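You operate a simulated robot arm through the tools that you are given. There is no shell and no other tool. Be economical: measure what you need, move in short steps, check, and stop when the job is done.

Carry out the task below with a simulated robot arm. There is one attempt and no reset: what you move stays moved.

JOB
Put the green filling lump from the top of the long steel table in the white tub there and the purple filling lump on the loading shelf of the front loader. Stack the 2.4 m rolled belt from the low shelf of the right steel shelving on top of the 4.6 m rolled belt. Open the back door of the side cabinet, fetch the yellow dish and set it on the lower shelf of the side cabinet, then shut the door. Put one of the steel shakers from the top of the flour table on the bottom shelf of the left steel shelving. Fetch the red pad and set it on the second shelf from the bottom of the drying rack. The order is free. Set down upright: steel shaker.

The check looks at the end state, three seconds after you hand in, the way a careful person would. Anything else that was tipped, shoved, dropped, spilled or broken makes it a failure.

ROBOT AND FRAMES
A 7-joint arm with a two-finger gripper on a trunk, on a base that drives. Base frame: it is fixed to the floor where the robot stands at the start and does not move with it; the origin is under the middle of the robot, x ahead of it, y to its left, z up; the surface under the hand at the start is at about z = 830. Units: mm, degrees, N and s.
With the tool pointing down near the work surface it reaches from about 300 to 740 mm from the robot's upright axis, wherever it stands. Its first joint turns from -166.0 to 166.0 degrees. Places, roughly: back door of the side cabinet [4900, -6300, 700]; bottom shelf of the left steel shelving [9600, -6500, 200]; filling lump [750, 0, 750]; loading shelf of the front loader [5000, 100, 700]; lower shelf of the side cabinet (19x78 cm) [5060, -6200, 400]; red pad (10x7x3 cm) [5400, -8800, 900]; rolled belt [9750, -7500, 500]; second shelf of the drying rack [3500, -8800, 700]; steel shaker [7500, -8750, 1000]; white tub [500, -250, 750]; yellow dish (8x8x2 cm) [9700, -8100, 1000]. Payload 2.94 kg.
The TCP is the grasp point between the finger pads, 30 mm short of the fingertips. In the tool frame z runs along the fingers and y along their closing line. The gripper opens to 138 mm. The gripper's body begins 109 mm behind the TCP.
Orientation is that of the tool frame in the base frame, as [roll, pitch, yaw] about the fixed x, y, z axes, in that order (R = Rz(yaw) Ry(pitch) Rx(roll)). With the fingers straight down and closing along the base's y, the tool's x points along the base's -x, its y along +y and its z along -z.

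CONTROLS
- The arm moves only by the tool arm_command. Its argument "increments" is one flat list of numbers, 7 for each row, row after row: the shift along the base's x, y, z in units of 50 mm (1.0 is 50 mm), then the turn, a rotation vector about the base's x, y, z in units of 6 degrees (1.0 is 6 degrees), then the finger opening in mm, from 0 to 138. In form: [tx, ty, tz, rx, ry, rz, fingers, tx, ty, tz, rx, ry, rz, fingers, ...]. A call has 1 to 20 rows; each row shifts and turns the commanded pose from where the row before left it. A call with a number of a shift or a turn outside -1 to 1 is refused whole. A row lasts 0.2 s, in which the tool goes at most 50 mm and 8.6 degrees; a call with a longer step from one row to the next is refused whole, and so is a gripper value outside its range. A pose out of reach is approached as far as the arm can. The call stops where the force on the tool passes 40 N (or 10 N more than at its start, if that is more) or the arm is blocked; 0.2 s more then pass. The fingers move at their own pace and stop on an object; they squeeze with about 41 N. The grip force told is the motor's: it shows also when the fingers shut on nothing. Time passes only in rows, and 0.2 s behind the last, so rows that do not move let the fingers close. The reply holds the time, the measured pose of the TCP, the force on the tool along the base axes, the opening and the grip force, in the units named above and with some noise, with the torque about the TCP (base axes, N m) and any sound that the robot's microphone picked up, and new pictures: "pictures" is both (left out), scene, wrist or none.
- Cameras (640 x 400 px; columns grow to the right, rows downward): "scene" is now at [-0.9, 107.1, 1497.9]; the picture's right is [-0.31, -0.95, 0.00], its down [-0.65, 0.21, -0.73] and it looks along [0.70, -0.23, -0.68] (base axes); focal length 277 px, centre (320, 200). "wrist" rides on the gripper at [71, 19, -146] in the tool frame; the picture's right is [-0.26, 0.97, 0.00], its down [-0.85, -0.23, -0.48] and it looks along [-0.46, -0.12, 0.88] (tool axes); focal length 280 px, centre (320, 200). There is no depth. A picture from a camera that has moved, and an enlarged one, comes with that camera's place and axes in the base frame and with its lens.
- raise_lower(by): slides the trunk up (or, below 0, down) by that many mm; the arm and the scene camera ride with it, the base frame stays. It gives what a move gives, with no picture.
- roll_base(legs): drives the robot by 1 to 6 legs, each [ahead, left, turn to the left] in mm, mm and degrees, along the robot's own axes; the way and the turn of a leg run together, so that a leg with both is an arc; at most 1500 mm and 180 degrees a leg. The arm and the cameras ride along, it lands a little off, and it stops where it bumps. It gives what a move gives, and a new picture of the scene camera.
- pan_tilt(pan, tilt): turns the head with the scene camera to pan (to the left, within 86 degrees either way) and tilt (down, from -29 to 69), counted from straight ahead of the robot. It gives what a move gives, and a new picture of the scene camera.
- enlarge(camera, box): a new picture of the part [left, top, right, bottom] of that camera's present view, enlarged. No time passes.
- close_job(): hands the job in; it is judged then, once.

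Work in short steps. Places have to be worked out from the pictures, the camera data and where the tool is seen: move nearer, look again, correct. Check each grasp and each placing, and mend what went wrong. You have 207 turns and 260 pictures in all, those below and enlarged ones among them. Open the gripper and draw the arm clear of the work before you hand the job in, unless the task says otherwise; then end with one line.

The tools are called as name(argument=value, ...) on one line, values as JSON. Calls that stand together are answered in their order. arm_command: Moves the arm, as the interface text tells. Its arguments: {"type":"object","properties":{"increments":{"type":"array"},"pictures":{"type":"string","enum":["both","scene","wrist","none"]}},"required":["increments"]} The other tools are called the same way: raise_lower (by) slides the trunk up or down; roll_base (legs) drives the base; pan_tilt (pan, tilt) turns the head that bears the scene camera; enlarge (camera, box) takes an enlarged picture of a part of a camera's view; close_job () hands the job in.

At the start:

```text
t: 0.0
tool_pos: [420.9, -99.8, 1098.9]
tcp_rot: [-179.9, 0.0, -179.9]
force: [0.1, 0.7, 0.0]
torque: [-0.02, 0.02, 0.03]
grip_width: 138.0
finger_force: 0.1
trunk travel left (down, up): [-350.0, 104.0]
robot x, y, heading: [2.3, 0.9, 0.0]
head pan, tilt: [-18.1, 42.8]
```

scene: 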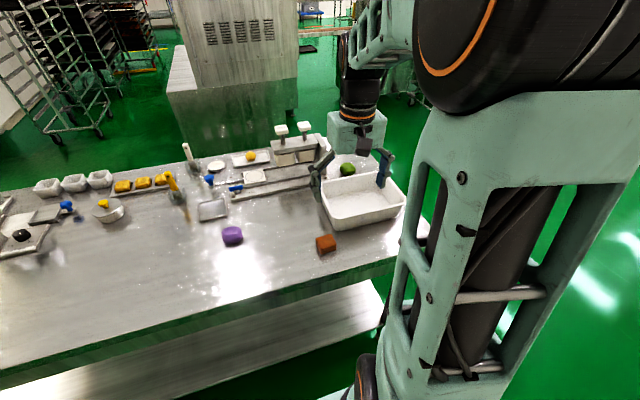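
wrist: 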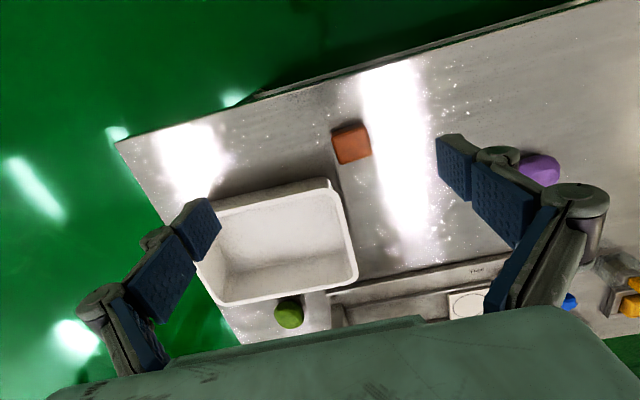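

The green lump looks to be near (797, -268, 850), the purple one near (597, 196, 850) and the tub centre near (620, -250). Green is out of reach, so I'll drive a little to the right and ahead.

roll_base(legs=[[80, -200, 0]])

enlarge(camera="wrist", box=[0, 0, 640, 400])

```text
t: 2.4
tool_pos: [500.4, -300.3, 1098.4]
tcp_rot: [179.9, 0.0, 180.0]
force: [-0.6, 0.6, 0.6]
torque: [0.01, 0.04, 0.02]
grip_width: 138.0
finger_force: 0.0
trunk travel left (down, up): [-350.0, 104.0]
robot x, y, heading: [80.1, -203.3, -0.2]
head pan, tilt: [-18.1, 42.8]
camera scene: at [78.4, -94.7, 1497.9], right [-0.31, -0.95, 0.0], down [-0.65, 0.21, -0.73], along [0.7, -0.23, -0.68], focal length 277 px, centre (320, 200)
```

scene: 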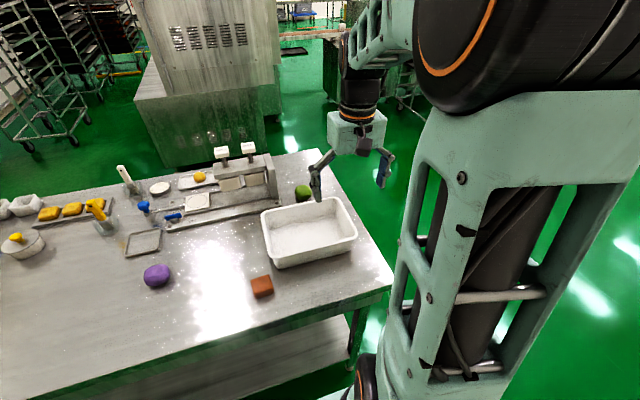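

```text
1.00 times, centred on (320, 200) of wrist (not enlarged: the box is as wide or as high as the picture)
camera zoom: at [428.5, -280.9, 1244.3], right [0.26, 0.96, 0.0], down [0.85, -0.23, 0.48], along [0.46, -0.13, -0.88], focal length 280 px, centre (320, 200)
```

zoom: 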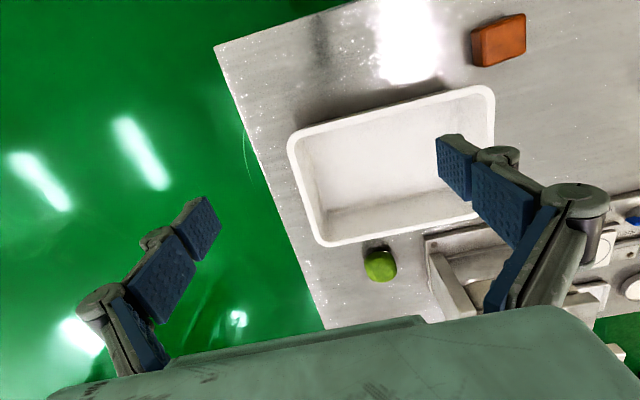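

Both cameras put the green lump at about (796, -269). I'll move above it at height with the fingers at 95 mm, to stay clear of the fixture on its left.

arm_command(increments=[0.986, 0.103, 0, 0, 0, 0, 95, 0.986, 0.103, 0, 0, 0, 0, 95, 0.986, 0.103, 0, 0, 0, 0, 95, 0.986, 0.103, 0, 0, 0, 0, 95, 0.986, 0.103, 0, 0, 0, 0, 95, 0.986, 0.103, 0, 0, 0, 0, 95, 0, 0, -1, 0, 0, 0, 95, 0, 0, -1, 0, 0, 0, 95])

```text
t: 4.2
tool_pos: [777.5, -270.2, 996.1]
tcp_rot: [-180.0, 0.0, 179.9]
force: [0.0, 0.3, 0.3]
torque: [0.02, -0.04, -0.02]
grip_width: 95.0
finger_force: 0.1
out of reach, approached as far as the arm can: row 6
trunk travel left (down, up): [-350.0, 104.0]
robot x, y, heading: [80.5, -201.4, 0.1]
head pan, tilt: [-18.1, 42.8]
camera scene: at [77.9, -94.6, 1497.9], right [-0.31, -0.95, 0.0], down [-0.65, 0.21, -0.73], along [0.7, -0.23, -0.68], focal length 277 px, centre (320, 200)
camera wrist: at [705.8, -250.3, 1142.2], right [0.26, 0.96, 0.0], down [0.85, -0.23, 0.48], along [0.46, -0.13, -0.88], focal length 280 px, centre (320, 200)
```

scene: 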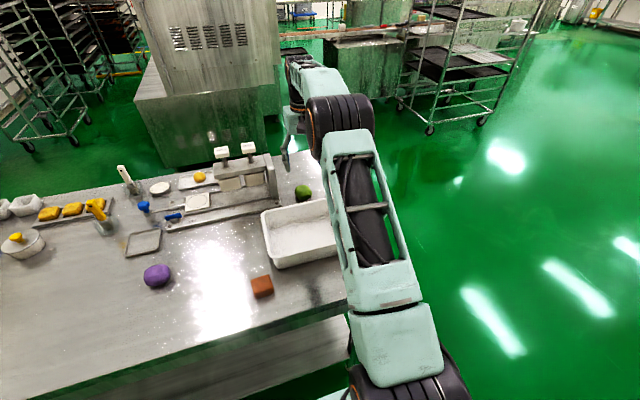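
wrist: 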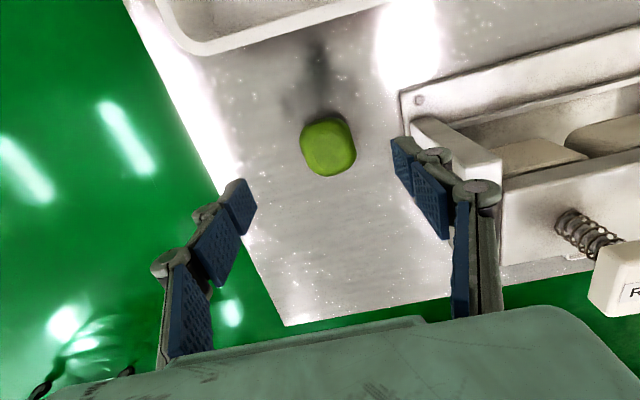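

The lump is confirmed at (796, -267). The arm stopped about 18 mm short in x, so I'll roll 40 mm ahead.

roll_base(legs=[[40, 0, 0]])

```text
t: 5.1
tool_pos: [818.7, -270.9, 995.6]
tcp_rot: [-180.0, 0.0, 179.9]
force: [-0.5, 0.7, -0.9]
torque: [0.04, 0.0, 0.01]
grip_width: 94.8
finger_force: 0.0
trunk travel left (down, up): [-350.0, 104.0]
robot x, y, heading: [117.9, -205.5, -0.3]
head pan, tilt: [-18.1, 42.8]
camera scene: at [119.1, -94.6, 1497.9], right [-0.31, -0.95, 0.0], down [-0.65, 0.21, -0.73], along [0.7, -0.23, -0.68], focal length 277 px, centre (320, 200)
```

scene: 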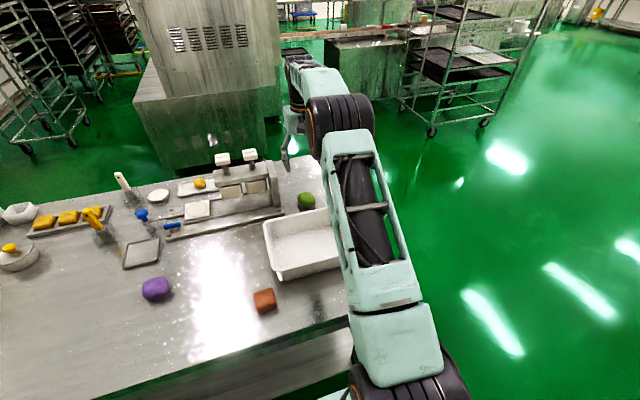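

Shift back 22 mm in x and centre in y, then come down most of the way.

arm_command(increments=[-0.45, 0.06, 0, 0, 0, 0, 95, 0, 0, -0.9, 0, 0, 0, 95, 0, 0, -0.9, 0, 0, 0, 95])

```text
t: 5.9
tool_pos: [796.3, -266.8, 908.4]
tcp_rot: [180.0, 0.0, 179.9]
force: [-0.5, -0.1, -0.1]
torque: [0.01, 0.0, 0.04]
grip_width: 94.8
finger_force: 0.1
trunk travel left (down, up): [-350.0, 104.0]
robot x, y, heading: [117.6, -200.1, -0.2]
head pan, tilt: [-18.1, 42.8]
camera scene: at [119.2, -94.7, 1498.0], right [-0.31, -0.95, 0.0], down [-0.65, 0.21, -0.73], along [0.7, -0.23, -0.68], focal length 277 px, centre (320, 200)
camera wrist: at [725.7, -247.2, 1052.6], right [0.26, 0.96, 0.0], down [0.85, -0.23, 0.48], along [0.46, -0.13, -0.88], focal length 280 px, centre (320, 200)
```

scene: 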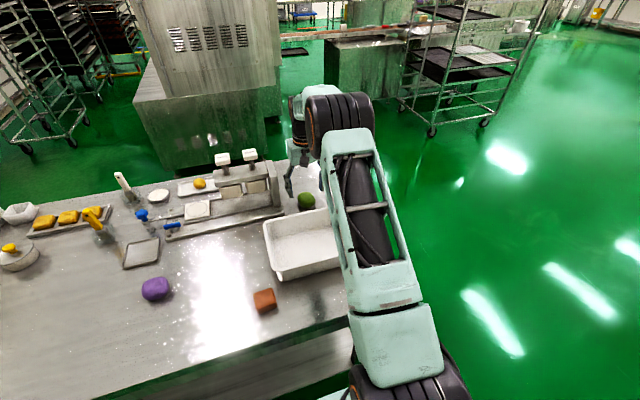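
wrist: 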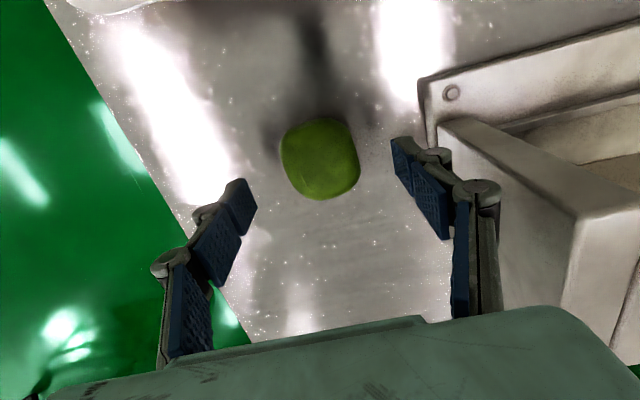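

Aligned. I'll descend 44 mm, close and lift.

arm_command(increments=[0, 0, -0.88, 0, 0, 0, 95, 0, 0, 0, 0, 0, 0, 30, 0, 0, 0, 0, 0, 0, 30, 0, 0, 0, 0, 0, 0, 30, 0, 0, 0.5, 0, 0, 0, 30], pictures="wrist")

```text
t: 7.1
tool_pos: [796.9, -265.3, 886.1]
tcp_rot: [180.0, -0.1, 179.9]
force: [0.7, -0.7, -1.2]
torque: [0.03, -0.03, -0.02]
grip_width: 56.6
finger_force: 40.8
trunk travel left (down, up): [-350.0, 104.0]
robot x, y, heading: [117.4, -204.6, -0.2]
head pan, tilt: [-18.1, 42.8]
camera wrist: at [724.5, -246.9, 1032.2], right [0.26, 0.96, 0.0], down [0.85, -0.23, 0.48], along [0.46, -0.13, -0.88], focal length 280 px, centre (320, 200)
```

wrist: 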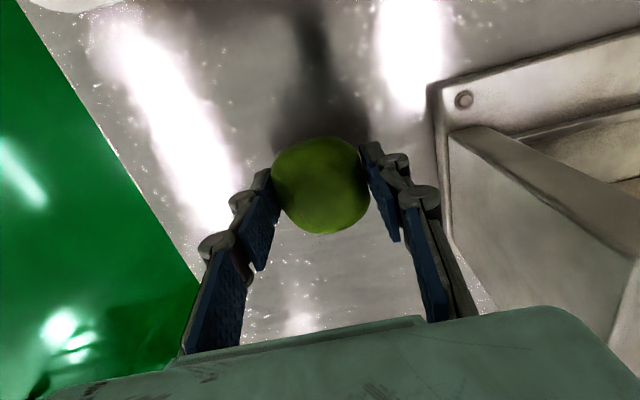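

Green is held (56.6 mm). I'll lift, carry it over the tub centre near (600, -237) and look.

arm_command(increments=[0, 0, 1, 0, 0, 0, 30, 0, 0, 1, 0, 0, 0, 30, 0, 0, 0.7, 0, 0, 0, 30, -0.98, 0.14, 0, 0, 0, 0, 30, -0.98, 0.14, 0, 0, 0, 0, 30, -0.98, 0.14, 0, 0, 0, 0, 30, -0.98, 0.14, 0, 0, 0, 0, 30, 0, 0, 0, 0, 0, 0, 30])

```text
t: 8.9
tool_pos: [598.3, -241.0, 1022.6]
tcp_rot: [180.0, 0.1, 179.9]
force: [0.1, 0.1, -0.6]
torque: [-0.05, -0.03, 0.01]
grip_width: 56.6
finger_force: 41.2
trunk travel left (down, up): [-350.0, 104.0]
robot x, y, heading: [120.1, -199.6, -0.1]
head pan, tilt: [-18.1, 42.8]
camera scene: at [118.8, -94.6, 1497.9], right [-0.31, -0.95, 0.0], down [-0.65, 0.21, -0.73], along [0.7, -0.23, -0.68], focal length 277 px, centre (320, 200)
camera wrist: at [526.2, -221.7, 1167.7], right [0.26, 0.96, 0.0], down [0.85, -0.23, 0.48], along [0.46, -0.13, -0.88], focal length 280 px, centre (320, 200)
```

scene: 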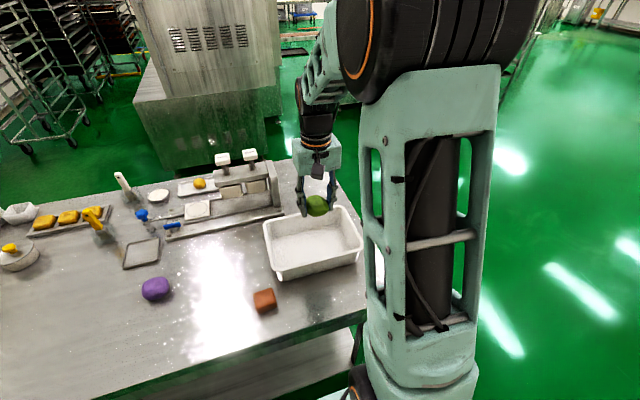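
wrist: 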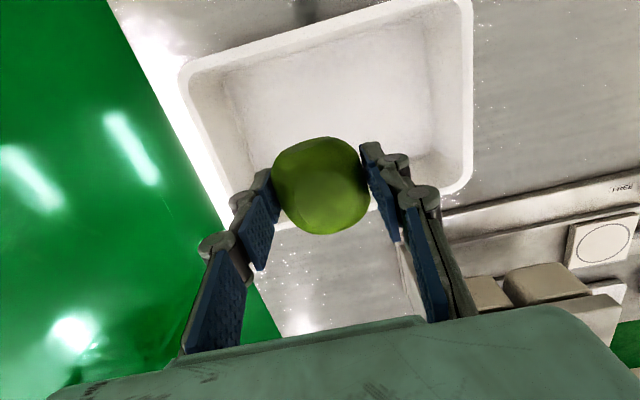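

The tub floor centre is at about (588, -220). Small correction, then lower the lump in and release.

arm_command(increments=[-0.2, 0.36, 0, 0, 0, 0, 30, 0, 0, -1, 0, 0, 0, 30, 0, 0, -1, 0, 0, 0, 30, 0, 0, -0.9, 0, 0, 0, 30, 0, 0, 0, 0, 0, 0, 30, 0, 0, 0, 0, 0, 0, 80, 0, 0, 0, 0, 0, 0, 80])

```text
t: 10.5
tool_pos: [588.6, -221.9, 876.8]
tcp_rot: [180.0, 0.0, 179.9]
force: [0.3, 0.5, 0.4]
torque: [-0.04, 0.0, 0.02]
grip_width: 80.2
finger_force: 0.2
trunk travel left (down, up): [-350.0, 104.0]
robot x, y, heading: [116.4, -201.4, -0.3]
head pan, tilt: [-18.1, 42.8]
camera scene: at [118.7, -94.6, 1497.9], right [-0.31, -0.95, 0.0], down [-0.65, 0.21, -0.73], along [0.7, -0.23, -0.68], focal length 277 px, centre (320, 200)
camera wrist: at [517.3, -202.6, 1022.3], right [0.26, 0.96, 0.0], down [0.85, -0.23, 0.48], along [0.46, -0.13, -0.88], focal length 280 px, centre (320, 200)
```

scene: 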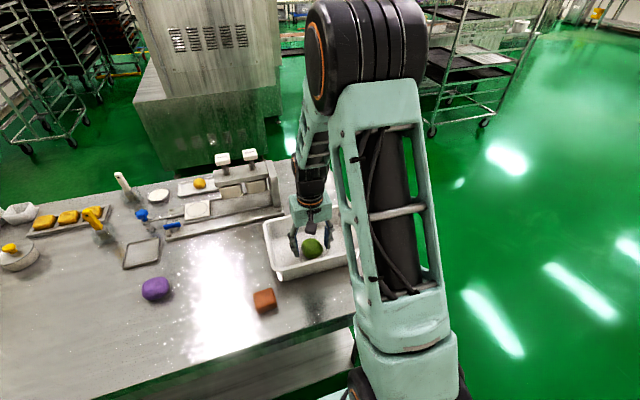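
wrist: 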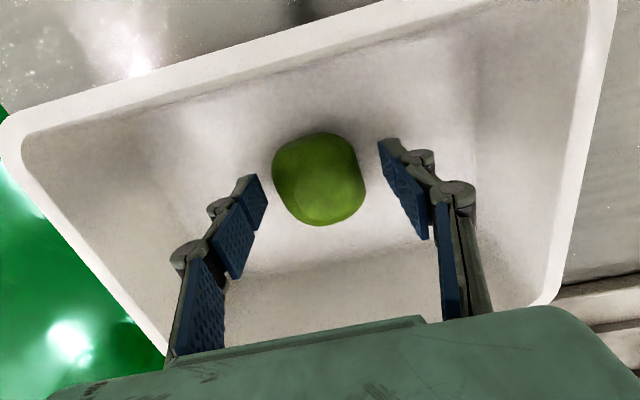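

Green sits in the tub. Now lift and go over the purple lump near (597, 194).

arm_command(increments=[0, 0, 1, 0, 0, 0, 80, 0, 0, 1, 0, 0, 0, 80, 0, 0, 1, 0, 0, 0, 90, 0, 0.93, 0, 0, 0, 0, 95, 0, 0.93, 0, 0, 0, 0, 95, 0, 0.93, 0, 0, 0, 0, 95, 0, 0.93, 0, 0, 0, 0, 95, 0, 0.93, 0, 0, 0, 0, 95, 0, 0.93, 0, 0, 0, 0, 95, 0, 0.93, 0, 0, 0, 0, 95, 0, 0.93, 0, 0, 0, 0, 95, 0.16, 0.88, 0, 0, 0, 0, 95, 0, 0, -1, 0, 0, 0, 95, 0, 0, -0.6, 0, 0, 0, 95])

```text
t: 13.5
tool_pos: [599.8, 194.3, 948.1]
tcp_rot: [-180.0, 0.1, 179.9]
force: [0.0, 0.0, -0.2]
torque: [0.0, -0.01, -0.02]
grip_width: 94.8
finger_force: 0.1
trunk travel left (down, up): [-350.0, 104.0]
robot x, y, heading: [119.0, -204.5, -0.2]
head pan, tilt: [-18.1, 42.8]
camera scene: at [118.9, -94.5, 1497.9], right [-0.31, -0.95, 0.0], down [-0.65, 0.21, -0.73], along [0.7, -0.23, -0.68], focal length 277 px, centre (320, 200)
camera wrist: at [527.7, 214.3, 1092.9], right [0.26, 0.96, 0.0], down [0.85, -0.23, 0.48], along [0.46, -0.13, -0.88], focal length 280 px, centre (320, 200)
```

scene: 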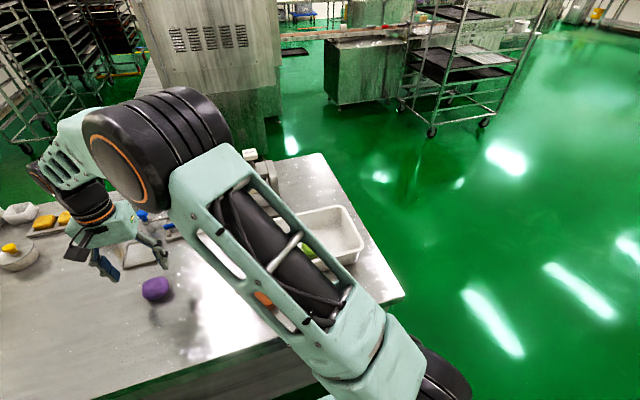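
wrist: 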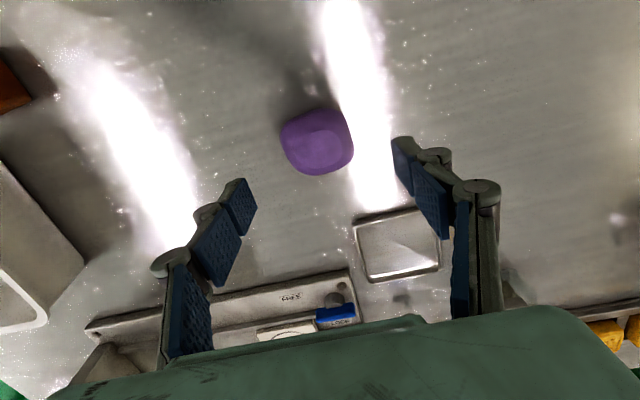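

Purple is centred at (597, 192). Descend, grip and lift.

arm_command(increments=[-0.06, -0.05, -0.85, 0, 0, 0, 95, 0, 0, -0.85, 0, 0, 0, 95, 0, 0, 0, 0, 0, 0, 30, 0, 0, 0, 0, 0, 0, 30, 0, 0, 0, 0, 0, 0, 30, 0, 0, 1, 0, 0, 0, 30, 0, 0, 1, 0, 0, 0, 30, 0, 0, 1, 0, 0, 0, 30], pictures="wrist")

pan_tilt(pan=0, tilt=10)

pan_tilt(pan=-60, tilt=10)

```text
t: 15.3
tool_pos: [597.0, 190.8, 1012.2]
tcp_rot: [-180.0, 0.0, 179.9]
force: [-0.4, -0.1, -1.4]
torque: [-0.01, 0.02, -0.04]
grip_width: 60.7
finger_force: 41.4
trunk travel left (down, up): [-350.0, 104.0]
robot x, y, heading: [120.8, -201.2, -0.2]
head pan, tilt: [-18.1, 42.8]
camera wrist: at [525.2, 211.5, 1158.5], right [0.26, 0.96, 0.0], down [0.85, -0.23, 0.48], along [0.46, -0.13, -0.88], focal length 280 px, centre (320, 200)
```

wrist: 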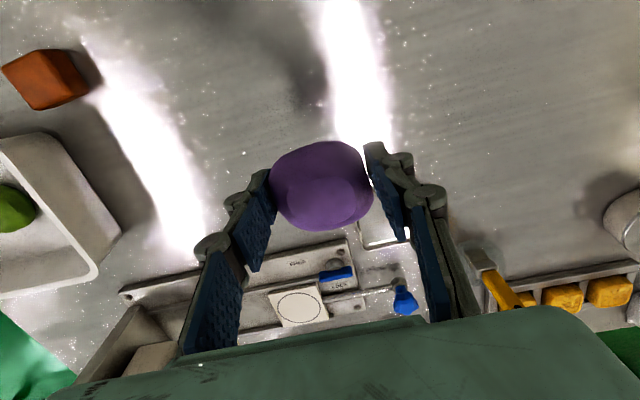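

```text
t: 16.2
tool_pos: [598.2, 191.7, 1011.3]
tcp_rot: [179.9, 0.0, 179.9]
force: [-0.6, 0.1, -0.6]
torque: [-0.02, 0.01, -0.01]
grip_width: 61.3
finger_force: 41.1
trunk travel left (down, up): [-350.0, 104.0]
robot x, y, heading: [118.1, -201.0, -0.0]
head pan, tilt: [0.0, 10.0]
camera scene: at [132.9, -68.8, 1549.6], right [0.0, -1.0, 0.0], down [-0.17, 0.0, -0.98], along [0.98, 0.0, -0.17], focal length 277 px, centre (320, 200)
```

scene: 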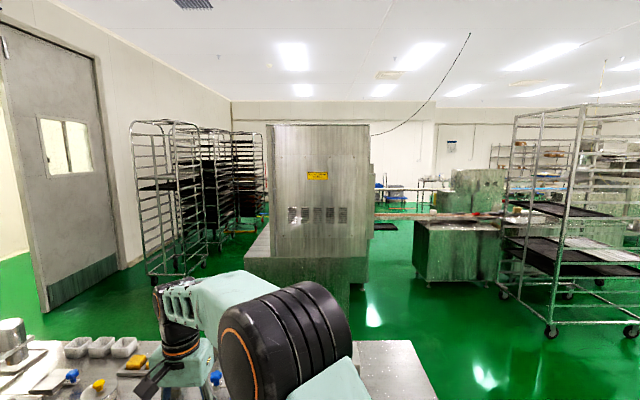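

```text
t: 17.6
tool_pos: [596.9, 192.5, 1012.6]
tcp_rot: [180.0, 0.0, -180.0]
force: [0.8, -0.3, -0.7]
torque: [0.02, 0.03, 0.01]
grip_width: 60.6
finger_force: 41.0
trunk travel left (down, up): [-350.0, 104.0]
robot x, y, heading: [114.8, -199.1, 0.1]
head pan, tilt: [-60.0, 10.0]
camera scene: at [86.3, -149.1, 1549.7], right [-0.87, -0.5, 0.0], down [-0.09, 0.15, -0.98], along [0.49, -0.85, -0.17], focal length 277 px, centre (320, 200)
```

scene: 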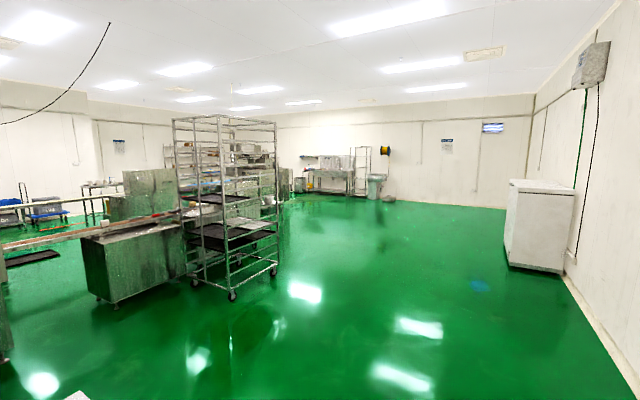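

The purple lump is held. A conveyor seems to run along y behind the machine, so I need to see more before choosing a route. I'll raise and centre the arm, then go round the table's right end.

arm_command(increments=[0, 0, 1, 0, 0, 0, 30, 0, 0, 1, 0, 0, 0, 30, -0.3, -0.99, 0.5, 0, 0, 0, 30, -0.3, -0.99, 0, 0, 0, 0, 30, -0.3, -0.99, 0, 0, 0, 0, 30, -0.3, -0.99, 0, 0, 0, 0, 30, -0.3, -0.99, 0, 0, 0, 0, 30, -0.3, -0.99, 0, 0, 0, 0, 30, 0, -0.99, 0, 0, 0, 0, 30, 0, -0.99, 0, 0, 0, 0, 30], pictures="none")

roll_base(legs=[[-250, 0, 0], [0, -850, 0], [1400, 0, 0], [400, 0, 0]])

pan_tilt(pan=20, tilt=12)

```text
refused: row 3 steps farther than a row can; nothing moved
```

```text
t: 35.7
tool_pos: [2166.4, -695.8, 1012.7]
tcp_rot: [-180.0, -0.1, 179.4]
force: [-1.4, -0.3, -1.2]
torque: [0.0, -0.02, 0.02]
grip_width: 60.4
finger_force: 41.0
trunk travel left (down, up): [-350.0, 104.0]
robot x, y, heading: [1683.3, -1086.2, -0.6]
head pan, tilt: [-60.0, 10.0]
camera scene: at [1653.1, -1032.8, 1549.7], right [-0.87, -0.49, 0.0], down [-0.09, 0.15, -0.98], along [0.48, -0.86, -0.17], focal length 277 px, centre (320, 200)
```

scene: 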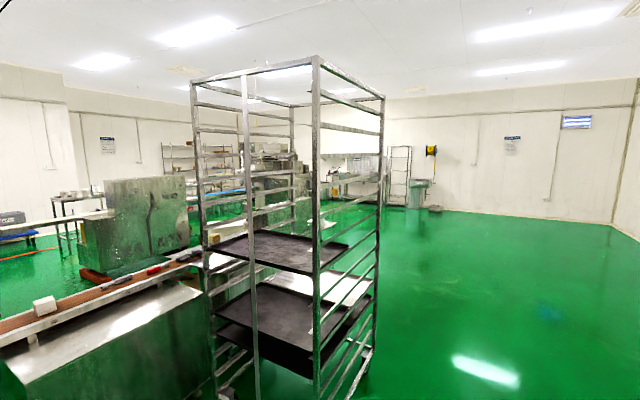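

```text
t: 37.2
tool_pos: [2166.4, -695.5, 1011.7]
tcp_rot: [-179.9, 0.0, 179.4]
force: [0.2, 0.0, -0.7]
torque: [0.01, 0.01, -0.03]
grip_width: 60.8
finger_force: 41.0
trunk travel left (down, up): [-350.0, 104.0]
robot x, y, heading: [1686.5, -1086.8, -0.3]
head pan, tilt: [20.0, 12.0]
camera scene: at [1695.1, -920.9, 1546.4], right [0.33, -0.94, 0.0], down [-0.2, -0.07, -0.98], along [0.92, 0.32, -0.21], focal length 277 px, centre (320, 200)
```

scene: 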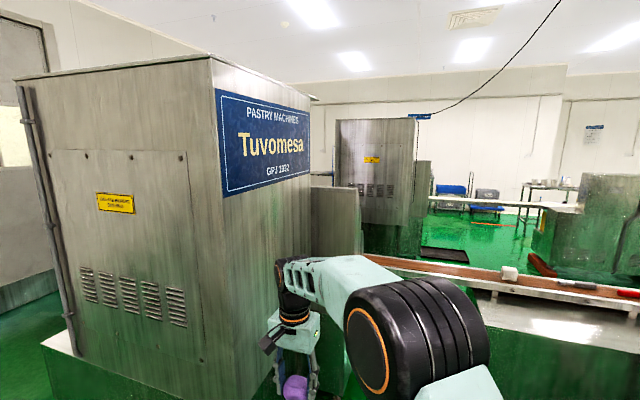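

The arm move was refused (step too long), but the drive was still clear. There's a second machine beyond the conveyor; I'll enlarge it.

enlarge(camera="scene", box=[300, 90, 640, 300])

arm_command(increments=[0, 0, 1, 0, 0, 0, 30, 0, 0, 1, 0, 0, 0, 30, -0.2, -0.95, 0, 0, 0, 0, 30, -0.2, -0.95, 0, 0, 0, 0, 30, -0.2, -0.95, 0, 0, 0, 0, 30, -0.2, -0.95, 0, 0, 0, 0, 30, -0.2, -0.95, 0, 0, 0, 0, 30, -0.2, -0.95, 0, 0, 0, 0, 30, 0, -0.95, 0, 0, 0, 0, 30, 0, -0.95, 0, 0, 0, 0, 30], pictures="scene")

```text
1.88 times, centred on (470, 195) of scene
camera zoom: at [1695.1, -920.9, 1546.4], right [0.33, -0.94, 0.0], down [-0.2, -0.07, -0.98], along [0.92, 0.32, -0.21], focal length 521 px, centre (38, 209)
```

zoom: 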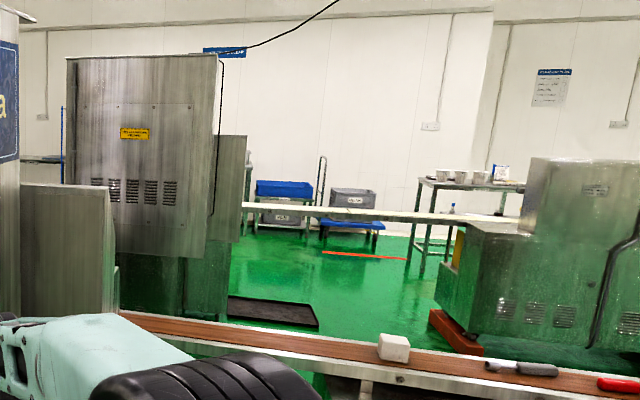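

```text
t: 39.4
tool_pos: [2105.3, -1078.0, 1110.4]
tcp_rot: [-180.0, -0.1, 179.4]
force: [-0.2, -0.3, -1.8]
torque: [0.02, 0.0, -0.05]
grip_width: 60.1
finger_force: 41.3
trunk travel left (down, up): [-350.0, 104.0]
robot x, y, heading: [1687.4, -1086.7, -0.6]
head pan, tilt: [20.0, 12.0]
camera scene: at [1695.1, -921.4, 1546.5], right [0.33, -0.94, 0.0], down [-0.2, -0.07, -0.98], along [0.92, 0.33, -0.21], focal length 277 px, centre (320, 200)
```

scene: 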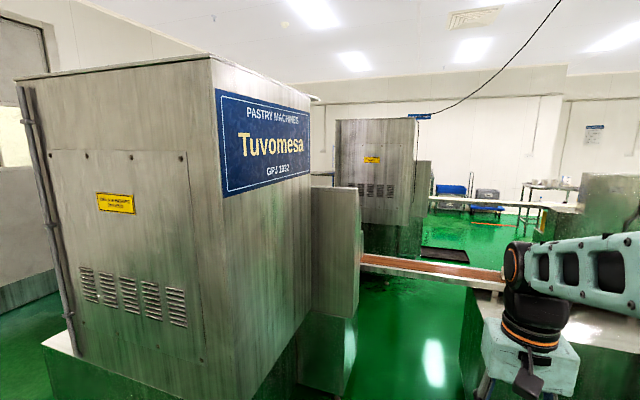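

The loading shelf is probably on the second machine, at x≈5000. The way to it goes round the rack (x 2300–3050, y −2050…−2850), so I'll drive to about (4250, −3430) and look from there.

roll_base(legs=[[-300, 0, 0], [0, -1200, 0], [0, -1150, 0], [1500, 0, 0], [1350, 0, 0]])

pan_tilt(pan=60, tilt=12)

pan_tilt(pan=-20, tilt=12)

```text
t: 67.6
tool_pos: [3176.2, -3411.9, 1109.5]
tcp_rot: [-180.0, -0.1, 179.0]
force: [0.0, 0.9, -1.5]
torque: [0.03, 0.01, 0.01]
grip_width: 58.9
finger_force: 40.7
trunk travel left (down, up): [-350.0, 104.0]
robot x, y, heading: [2757.0, -3414.0, -1.1]
head pan, tilt: [20.0, 12.0]
stopped in leg 4: the robot was blocked; the commanded pose is now the measured one
camera scene: at [2767.7, -3250.6, 1546.4], right [0.32, -0.95, 0.0], down [-0.2, -0.07, -0.98], along [0.93, 0.32, -0.21], focal length 277 px, centre (320, 200)
```

scene: 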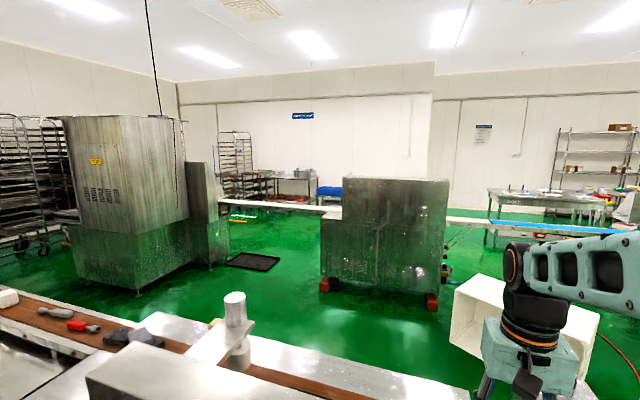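

```text
t: 68.7
tool_pos: [3176.4, -3412.0, 1111.0]
tcp_rot: [180.0, 0.0, 178.9]
force: [-0.2, -0.6, -1.1]
torque: [0.0, -0.02, 0.01]
grip_width: 58.3
finger_force: 41.1
trunk travel left (down, up): [-350.0, 104.0]
robot x, y, heading: [2758.3, -3417.2, -1.3]
head pan, tilt: [60.0, 12.0]
camera scene: at [2727.9, -3201.0, 1546.4], right [0.86, -0.52, 0.0], down [-0.11, -0.18, -0.98], along [0.51, 0.84, -0.21], focal length 277 px, centre (320, 200)
```

scene: 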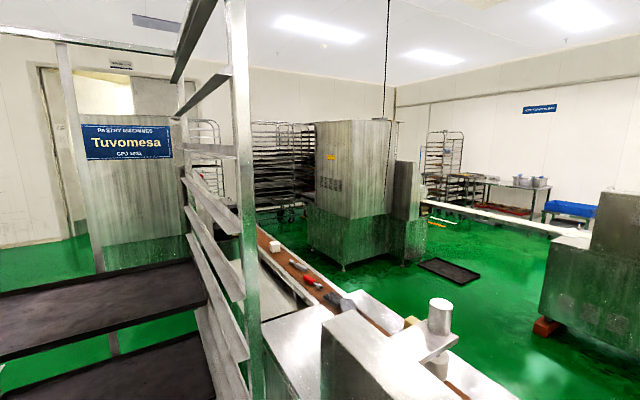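

```text
t: 70.2
tool_pos: [3176.2, -3410.3, 1110.7]
tcp_rot: [-180.0, -0.1, 178.9]
force: [-0.1, -0.4, -1.4]
torque: [0.02, -0.01, 0.03]
grip_width: 58.9
finger_force: 41.3
trunk travel left (down, up): [-350.0, 104.0]
robot x, y, heading: [2756.1, -3412.8, -1.2]
head pan, tilt: [-20.0, 12.0]
camera scene: at [2766.5, -3314.4, 1546.4], right [-0.36, -0.93, 0.0], down [-0.19, 0.07, -0.98], along [0.91, -0.35, -0.21], focal length 277 px, centre (320, 200)
```

scene: 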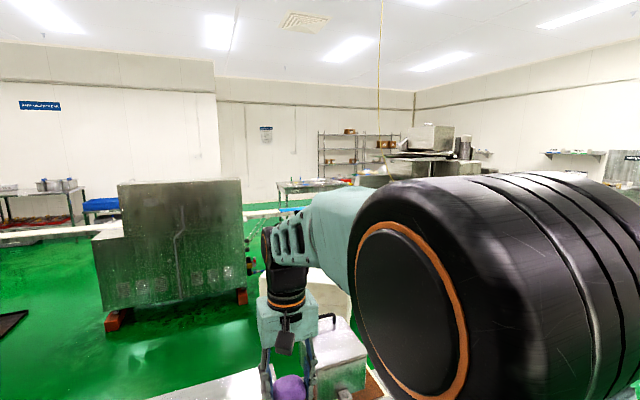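

The conveyor line reaches further than I thought. I'll look right to find its end.

pan_tilt(pan=-65, tilt=25)

```text
t: 71.3
tool_pos: [3176.9, -3410.9, 1110.5]
tcp_rot: [-180.0, -0.2, 178.9]
force: [-0.3, -0.2, -1.3]
torque: [-0.02, 0.02, 0.02]
grip_width: 58.5
finger_force: 41.0
trunk travel left (down, up): [-350.0, 104.0]
robot x, y, heading: [2755.2, -3416.3, -1.2]
head pan, tilt: [-65.0, 25.0]
camera scene: at [2716.9, -3365.0, 1525.3], right [-0.91, -0.4, 0.0], down [-0.17, 0.39, -0.91], along [0.37, -0.83, -0.42], focal length 277 px, centre (320, 200)
```

scene: 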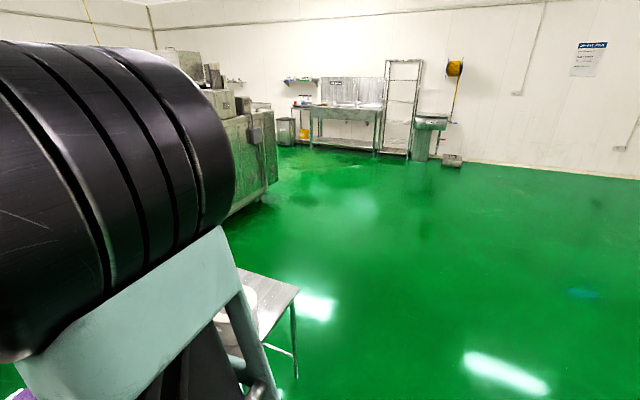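

The line ends at about y≈-4200 and the side cabinet's face is near x≈4880, y −5640…−6700. I'll go round the line's end and into the aisle at x≈4050.

roll_base(legs=[[-350, 0, 0], [0, -1500, 0], [1200, 0, 0], [450, 0, 0]])

pan_tilt(pan=60, tilt=15)

```text
t: 94.2
tool_pos: [4402.4, -5011.0, 1110.3]
tcp_rot: [179.9, -0.1, 176.0]
force: [-0.4, -1.0, -1.9]
torque: [0.0, -0.03, 0.0]
grip_width: 57.7
finger_force: 40.7
trunk travel left (down, up): [-350.0, 104.0]
robot x, y, heading: [3979.5, -4997.0, -3.8]
head pan, tilt: [-65.0, 25.0]
camera scene: at [3945.1, -4942.6, 1525.3], right [-0.93, -0.36, 0.0], down [-0.15, 0.39, -0.91], along [0.33, -0.85, -0.42], focal length 277 px, centre (320, 200)
```

scene: 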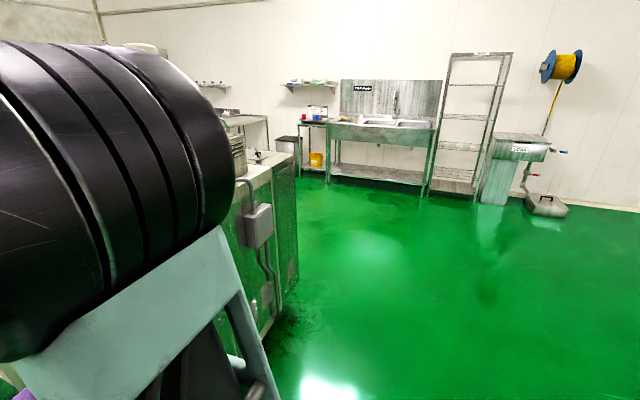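

```text
t: 96.3
tool_pos: [4401.4, -5010.1, 1110.1]
tcp_rot: [180.0, -0.1, 176.0]
force: [-0.5, 0.3, -0.7]
torque: [0.01, 0.02, -0.01]
grip_width: 57.6
finger_force: 41.2
trunk travel left (down, up): [-350.0, 104.0]
robot x, y, heading: [3979.7, -4995.8, -3.9]
head pan, tilt: [60.0, 15.0]
camera scene: at [3964.0, -4779.2, 1541.5], right [0.83, -0.56, 0.0], down [-0.14, -0.21, -0.97], along [0.54, 0.8, -0.26], focal length 277 px, centre (320, 200)
```

scene: 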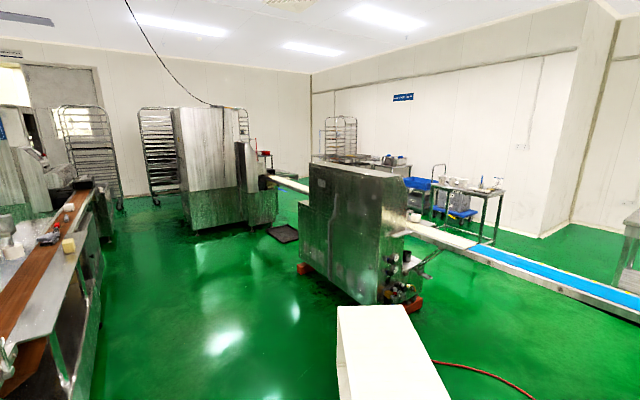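

Aisle clear. Straighten the heading and move left along it toward machine 2.

roll_base(legs=[[0, 0, 4], [0, 1500, 0], [0, 1500, 0], [0, 900, 0]])

pan_tilt(pan=40, tilt=15)

```text
t: 130.9
tool_pos: [4430.6, -1068.7, 1110.6]
tcp_rot: [180.0, -0.2, -179.8]
force: [0.0, -0.5, -1.3]
torque: [0.01, -0.02, -0.02]
grip_width: 56.7
finger_force: 41.2
trunk travel left (down, up): [-350.0, 104.0]
robot x, y, heading: [4006.5, -1081.0, 0.1]
head pan, tilt: [60.0, 15.0]
camera scene: at [3977.0, -868.1, 1541.5], right [0.87, -0.5, 0.0], down [-0.13, -0.22, -0.97], along [0.48, 0.84, -0.26], focal length 277 px, centre (320, 200)
```

scene: 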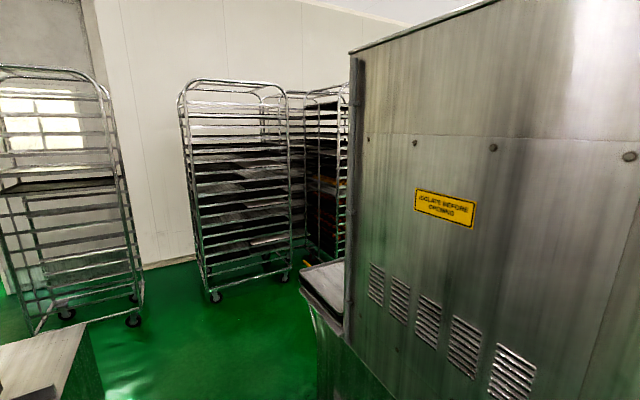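

```text
t: 131.7
tool_pos: [4430.3, -1067.8, 1109.6]
tcp_rot: [-180.0, -0.2, -179.8]
force: [0.9, -0.3, -1.1]
torque: [-0.01, -0.02, -0.01]
grip_width: 56.7
finger_force: 40.7
trunk travel left (down, up): [-350.0, 104.0]
robot x, y, heading: [4009.1, -1084.7, 0.0]
head pan, tilt: [40.0, 15.0]
camera scene: at [4001.8, -888.9, 1541.5], right [0.65, -0.76, 0.0], down [-0.2, -0.17, -0.97], along [0.74, 0.62, -0.26], focal length 277 px, centre (320, 200)
```

scene: 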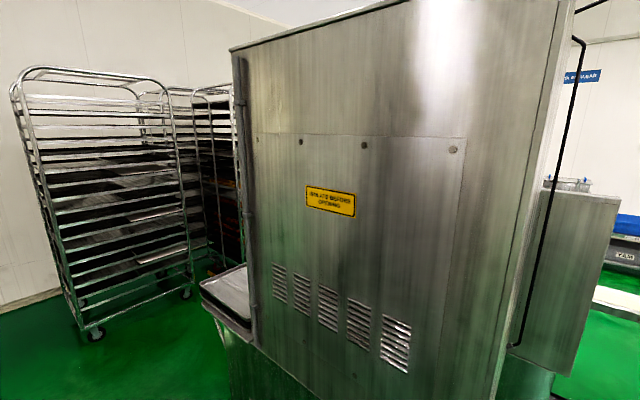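

The loading shelf is the ledge on the machine's +y side, with its near corner around (4670, 320). I'll move left 1350 mm and look.

roll_base(legs=[[0, 1350, 0]])

pan_tilt(pan=0, tilt=35)

```text
t: 143.6
tool_pos: [4417.9, 266.2, 1110.0]
tcp_rot: [-180.0, -0.1, -179.0]
force: [-0.6, 0.4, -1.4]
torque: [-0.04, -0.01, -0.01]
grip_width: 56.2
finger_force: 41.6
trunk travel left (down, up): [-350.0, 104.0]
robot x, y, heading: [3998.7, 245.9, 0.8]
head pan, tilt: [40.0, 15.0]
camera scene: at [3987.0, 439.7, 1541.5], right [0.66, -0.76, 0.0], down [-0.2, -0.17, -0.97], along [0.73, 0.63, -0.26], focal length 277 px, centre (320, 200)
```

scene: 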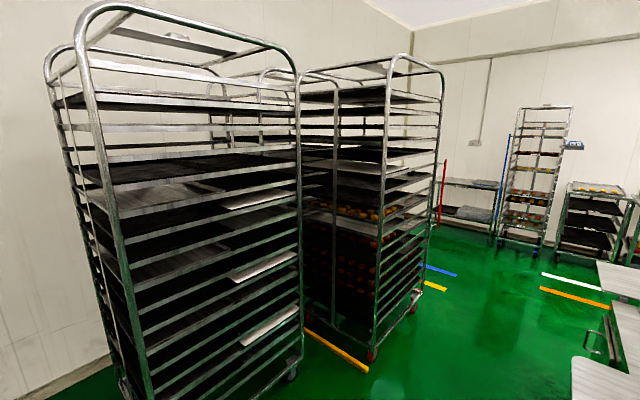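

```text
t: 144.7
tool_pos: [4417.4, 267.3, 1111.8]
tcp_rot: [-179.9, -0.2, -179.1]
force: [0.1, -0.7, -1.2]
torque: [0.02, 0.0, 0.02]
grip_width: 56.2
finger_force: 40.7
trunk travel left (down, up): [-350.0, 104.0]
robot x, y, heading: [4000.6, 243.7, 0.8]
head pan, tilt: [0.0, 35.0]
camera scene: at [4004.5, 380.0, 1509.6], right [0.02, -1.0, 0.0], down [-0.57, -0.01, -0.82], along [0.82, 0.01, -0.57], focal length 277 px, centre (320, 200)
```

scene: 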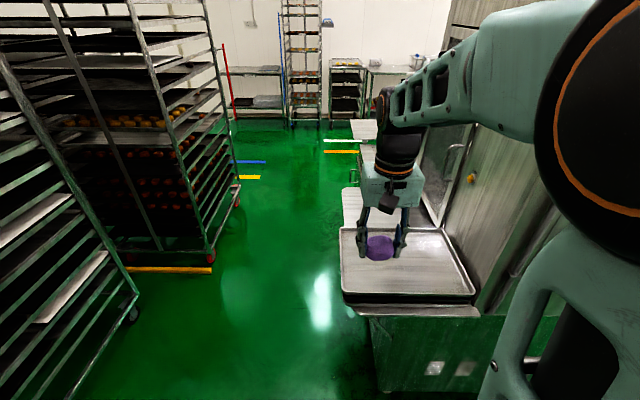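

The shelf holds a tray; let me enlarge it.

enlarge(camera="scene", box=[300, 100, 500, 330])

enlarge(camera="wrist", box=[0, 0, 640, 400])

```text
1.74 times, centred on (400, 215) of scene
camera zoom: at [4004.5, 380.0, 1509.6], right [0.02, -1.0, 0.0], down [-0.57, -0.01, -0.82], along [0.82, 0.01, -0.57], focal length 482 px, centre (181, 174)
```

zoom: 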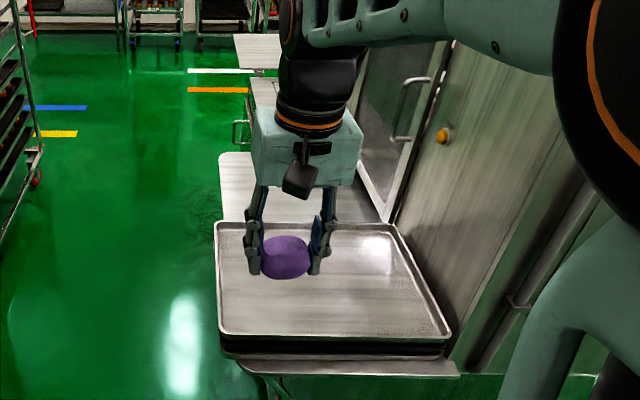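

```text
1.00 times, centred on (320, 200) of wrist (not enlarged: the box is as wide or as high as the picture)
camera zoom: at [4346.3, 285.2, 1256.3], right [0.25, 0.97, 0.0], down [0.85, -0.22, 0.47], along [0.46, -0.12, -0.88], focal length 280 px, centre (320, 200)
```

zoom: 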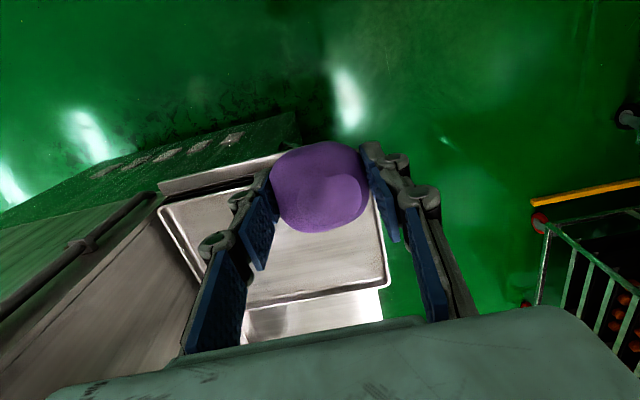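

A tray stack covers the near part (x 4570–4870); the bare shelf before the door runs x≈4870–5250 and y≈−60…230. I'll stand beside it at about (4720, 690).

roll_base(legs=[[0, 450, -0.8], [500, 0, 0], [220, 0, 0]])

pan_tilt(pan=-50, tilt=40)

```text
t: 152.9
tool_pos: [5129.5, 705.0, 1110.0]
tcp_rot: [180.0, 0.0, 179.7]
force: [0.1, -0.2, -1.2]
torque: [-0.02, 0.02, 0.0]
grip_width: 55.8
finger_force: 41.3
trunk travel left (down, up): [-350.0, 104.0]
robot x, y, heading: [4711.0, 696.2, -0.1]
head pan, tilt: [0.0, 35.0]
camera scene: at [4719.3, 826.3, 1509.5], right [-0.01, -1.0, 0.0], down [-0.57, 0.0, -0.82], along [0.82, 0.0, -0.57], focal length 277 px, centre (320, 200)
```

scene: 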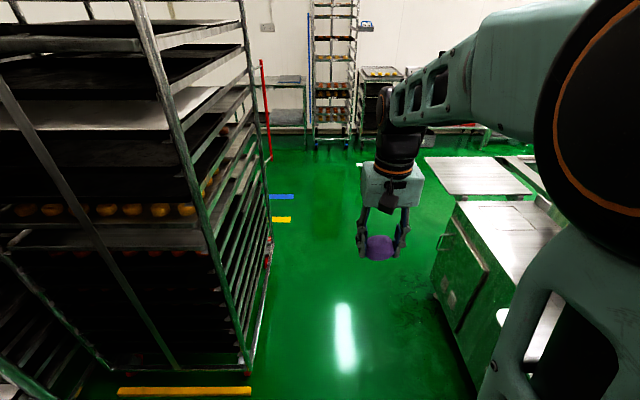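

```text
t: 154.1
tool_pos: [5129.3, 704.4, 1110.9]
tcp_rot: [-180.0, -0.1, 179.7]
force: [0.0, 0.4, -1.1]
torque: [-0.02, 0.05, 0.01]
grip_width: 55.8
finger_force: 40.7
trunk travel left (down, up): [-350.0, 104.0]
robot x, y, heading: [4711.4, 693.6, -0.3]
head pan, tilt: [-50.0, 40.0]
camera scene: at [4685.2, 761.4, 1502.0], right [-0.77, -0.64, 0.0], down [-0.41, 0.49, -0.77], along [0.49, -0.59, -0.64], focal length 277 px, centre (320, 200)
```

scene: 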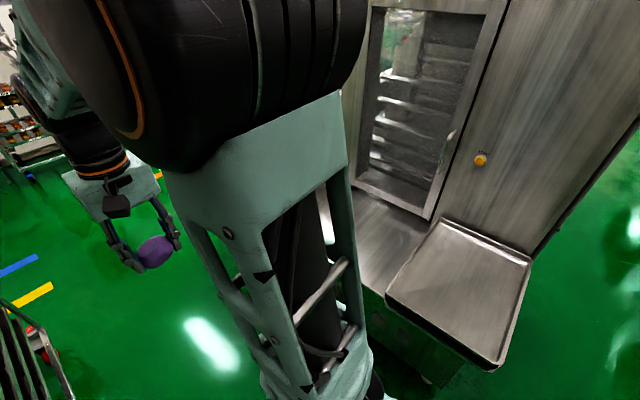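

The bare shelf centre is about (5060, 90). Swing the arm over it at height and check.

arm_command(increments=[-0.1, -0.94, 0, 0, 0, 0, 30, -0.1, -0.94, 0, 0, 0, 0, 30, -0.1, -0.94, 0, 0, 0, 0, 30, -0.1, -0.94, 0, 0, 0, 0, 30, -0.1, -0.94, 0, 0, 0, 0, 30, -0.1, -0.94, 0, 0, 0, 0, 30, -0.1, -0.94, 0, 0, 0, 0, 30, -0.1, -0.94, 0, 0, 0, 0, 30, -0.1, -0.94, 0, 0, 0, 0, 30, -0.1, -0.94, 0, 0, 0, 0, 30, -0.1, -0.94, 0, 0, 0, 0, 30, -0.1, -0.94, 0, 0, 0, 0, 30, -0.1, -0.94, 0, 0, 0, 0, 30])

```text
t: 156.9
tool_pos: [5058.8, 107.8, 1107.3]
tcp_rot: [-179.9, -0.2, 179.7]
force: [0.0, -0.2, -0.5]
torque: [-0.07, -0.01, -0.02]
grip_width: 55.6
finger_force: 40.2
out of reach, approached as far as the arm can: row 13
trunk travel left (down, up): [-350.0, 104.0]
robot x, y, heading: [4709.8, 694.9, -0.3]
head pan, tilt: [-50.0, 40.0]
camera scene: at [4684.3, 762.6, 1502.0], right [-0.77, -0.64, 0.0], down [-0.41, 0.49, -0.77], along [0.49, -0.59, -0.64], focal length 277 px, centre (320, 200)
camera wrist: at [4986.3, 128.1, 1252.7], right [0.27, 0.96, 0.0], down [0.85, -0.24, 0.47], along [0.46, -0.13, -0.88], focal length 280 px, centre (320, 200)
```

scene: 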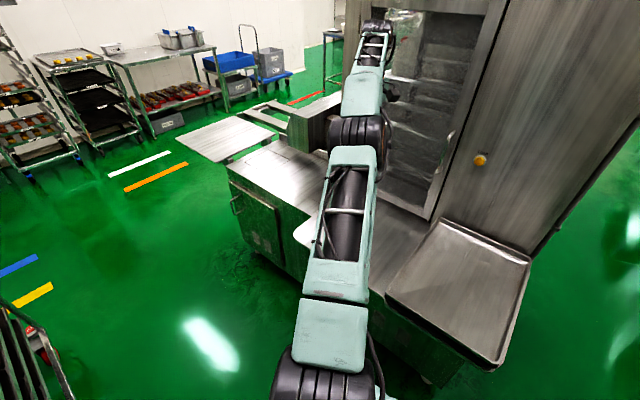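
wrist: 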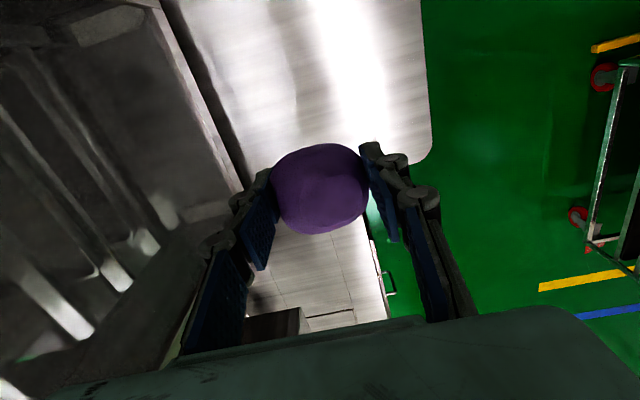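

The TCP is over bare shelf (y −105…285). Lower the trunk by 330 mm.

raise_lower(by=-325)

enlarge(camera="wrist", box=[0, 0, 640, 400])

enlarge(camera="scene", box=[0, 0, 640, 400])

```text
t: 160.1
tool_pos: [5059.7, 108.2, 782.5]
tcp_rot: [-179.9, -0.1, 179.7]
force: [0.1, 0.5, -0.6]
torque: [0.02, 0.01, 0.03]
grip_width: 55.7
finger_force: 40.7
trunk travel left (down, up): [-25.0, 429.0]
robot x, y, heading: [4709.8, 694.3, -0.6]
head pan, tilt: [-50.0, 40.0]
```

```text
1.00 times, centred on (320, 200) of wrist (not enlarged: the box is as wide or as high as the picture)
camera zoom: at [4987.7, 127.4, 927.3], right [0.27, 0.96, 0.0], down [0.85, -0.23, 0.47], along [0.46, -0.13, -0.88], focal length 280 px, centre (320, 200)
```

zoom: 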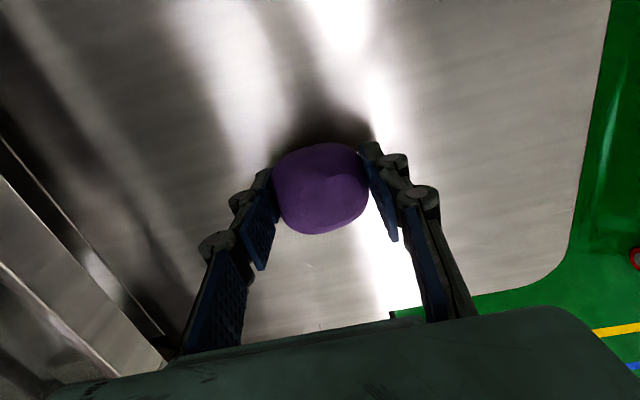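

```text
1.00 times, centred on (320, 200) of scene (not enlarged: the box is as wide or as high as the picture)
camera zoom: at [4685.1, 761.3, 1177.0], right [-0.77, -0.64, 0.0], down [-0.41, 0.49, -0.77], along [0.49, -0.59, -0.64], focal length 277 px, centre (320, 200)
```

zoom: 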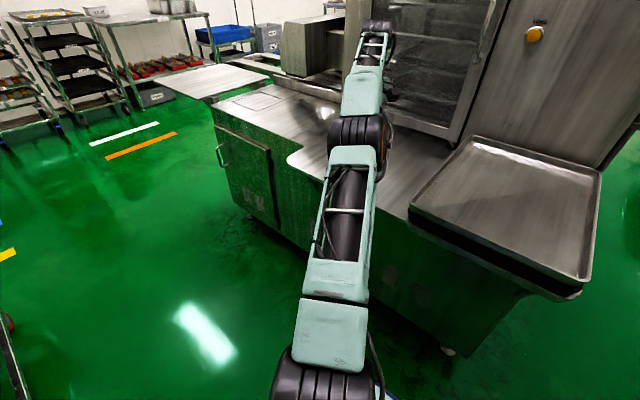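

The shelf height is uncertain (700–750), so I'll lower slowly and watch the force.

arm_command(increments=[0, 0, -0.2, 0, 0, 0, 30, 0, 0, -0.2, 0, 0, 0, 30, 0, 0, 0, 0, 0, 0, 30], pictures="wrist")

```text
t: 160.8
tool_pos: [5059.4, 107.6, 776.5]
tcp_rot: [-178.8, 0.6, 179.9]
force: [-2.5, 4.7, 17.0]
torque: [0.37, -0.06, 0.1]
grip_width: 55.5
finger_force: 40.9
trunk travel left (down, up): [-25.0, 429.0]
robot x, y, heading: [4710.9, 696.6, -0.3]
head pan, tilt: [-50.0, 40.0]
stopped in row 3: the force on the tool passed its limit at 44 N (the readings are from after the stop); the commanded pose is now the measured one
camera wrist: at [4986.1, 129.5, 921.2], right [0.27, 0.96, -0.02], down [0.84, -0.22, 0.49], along [0.47, -0.14, -0.87], focal length 280 px, centre (320, 200)
```

wrist: 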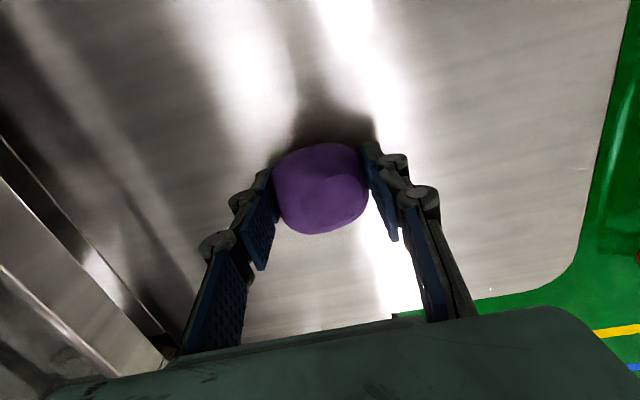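

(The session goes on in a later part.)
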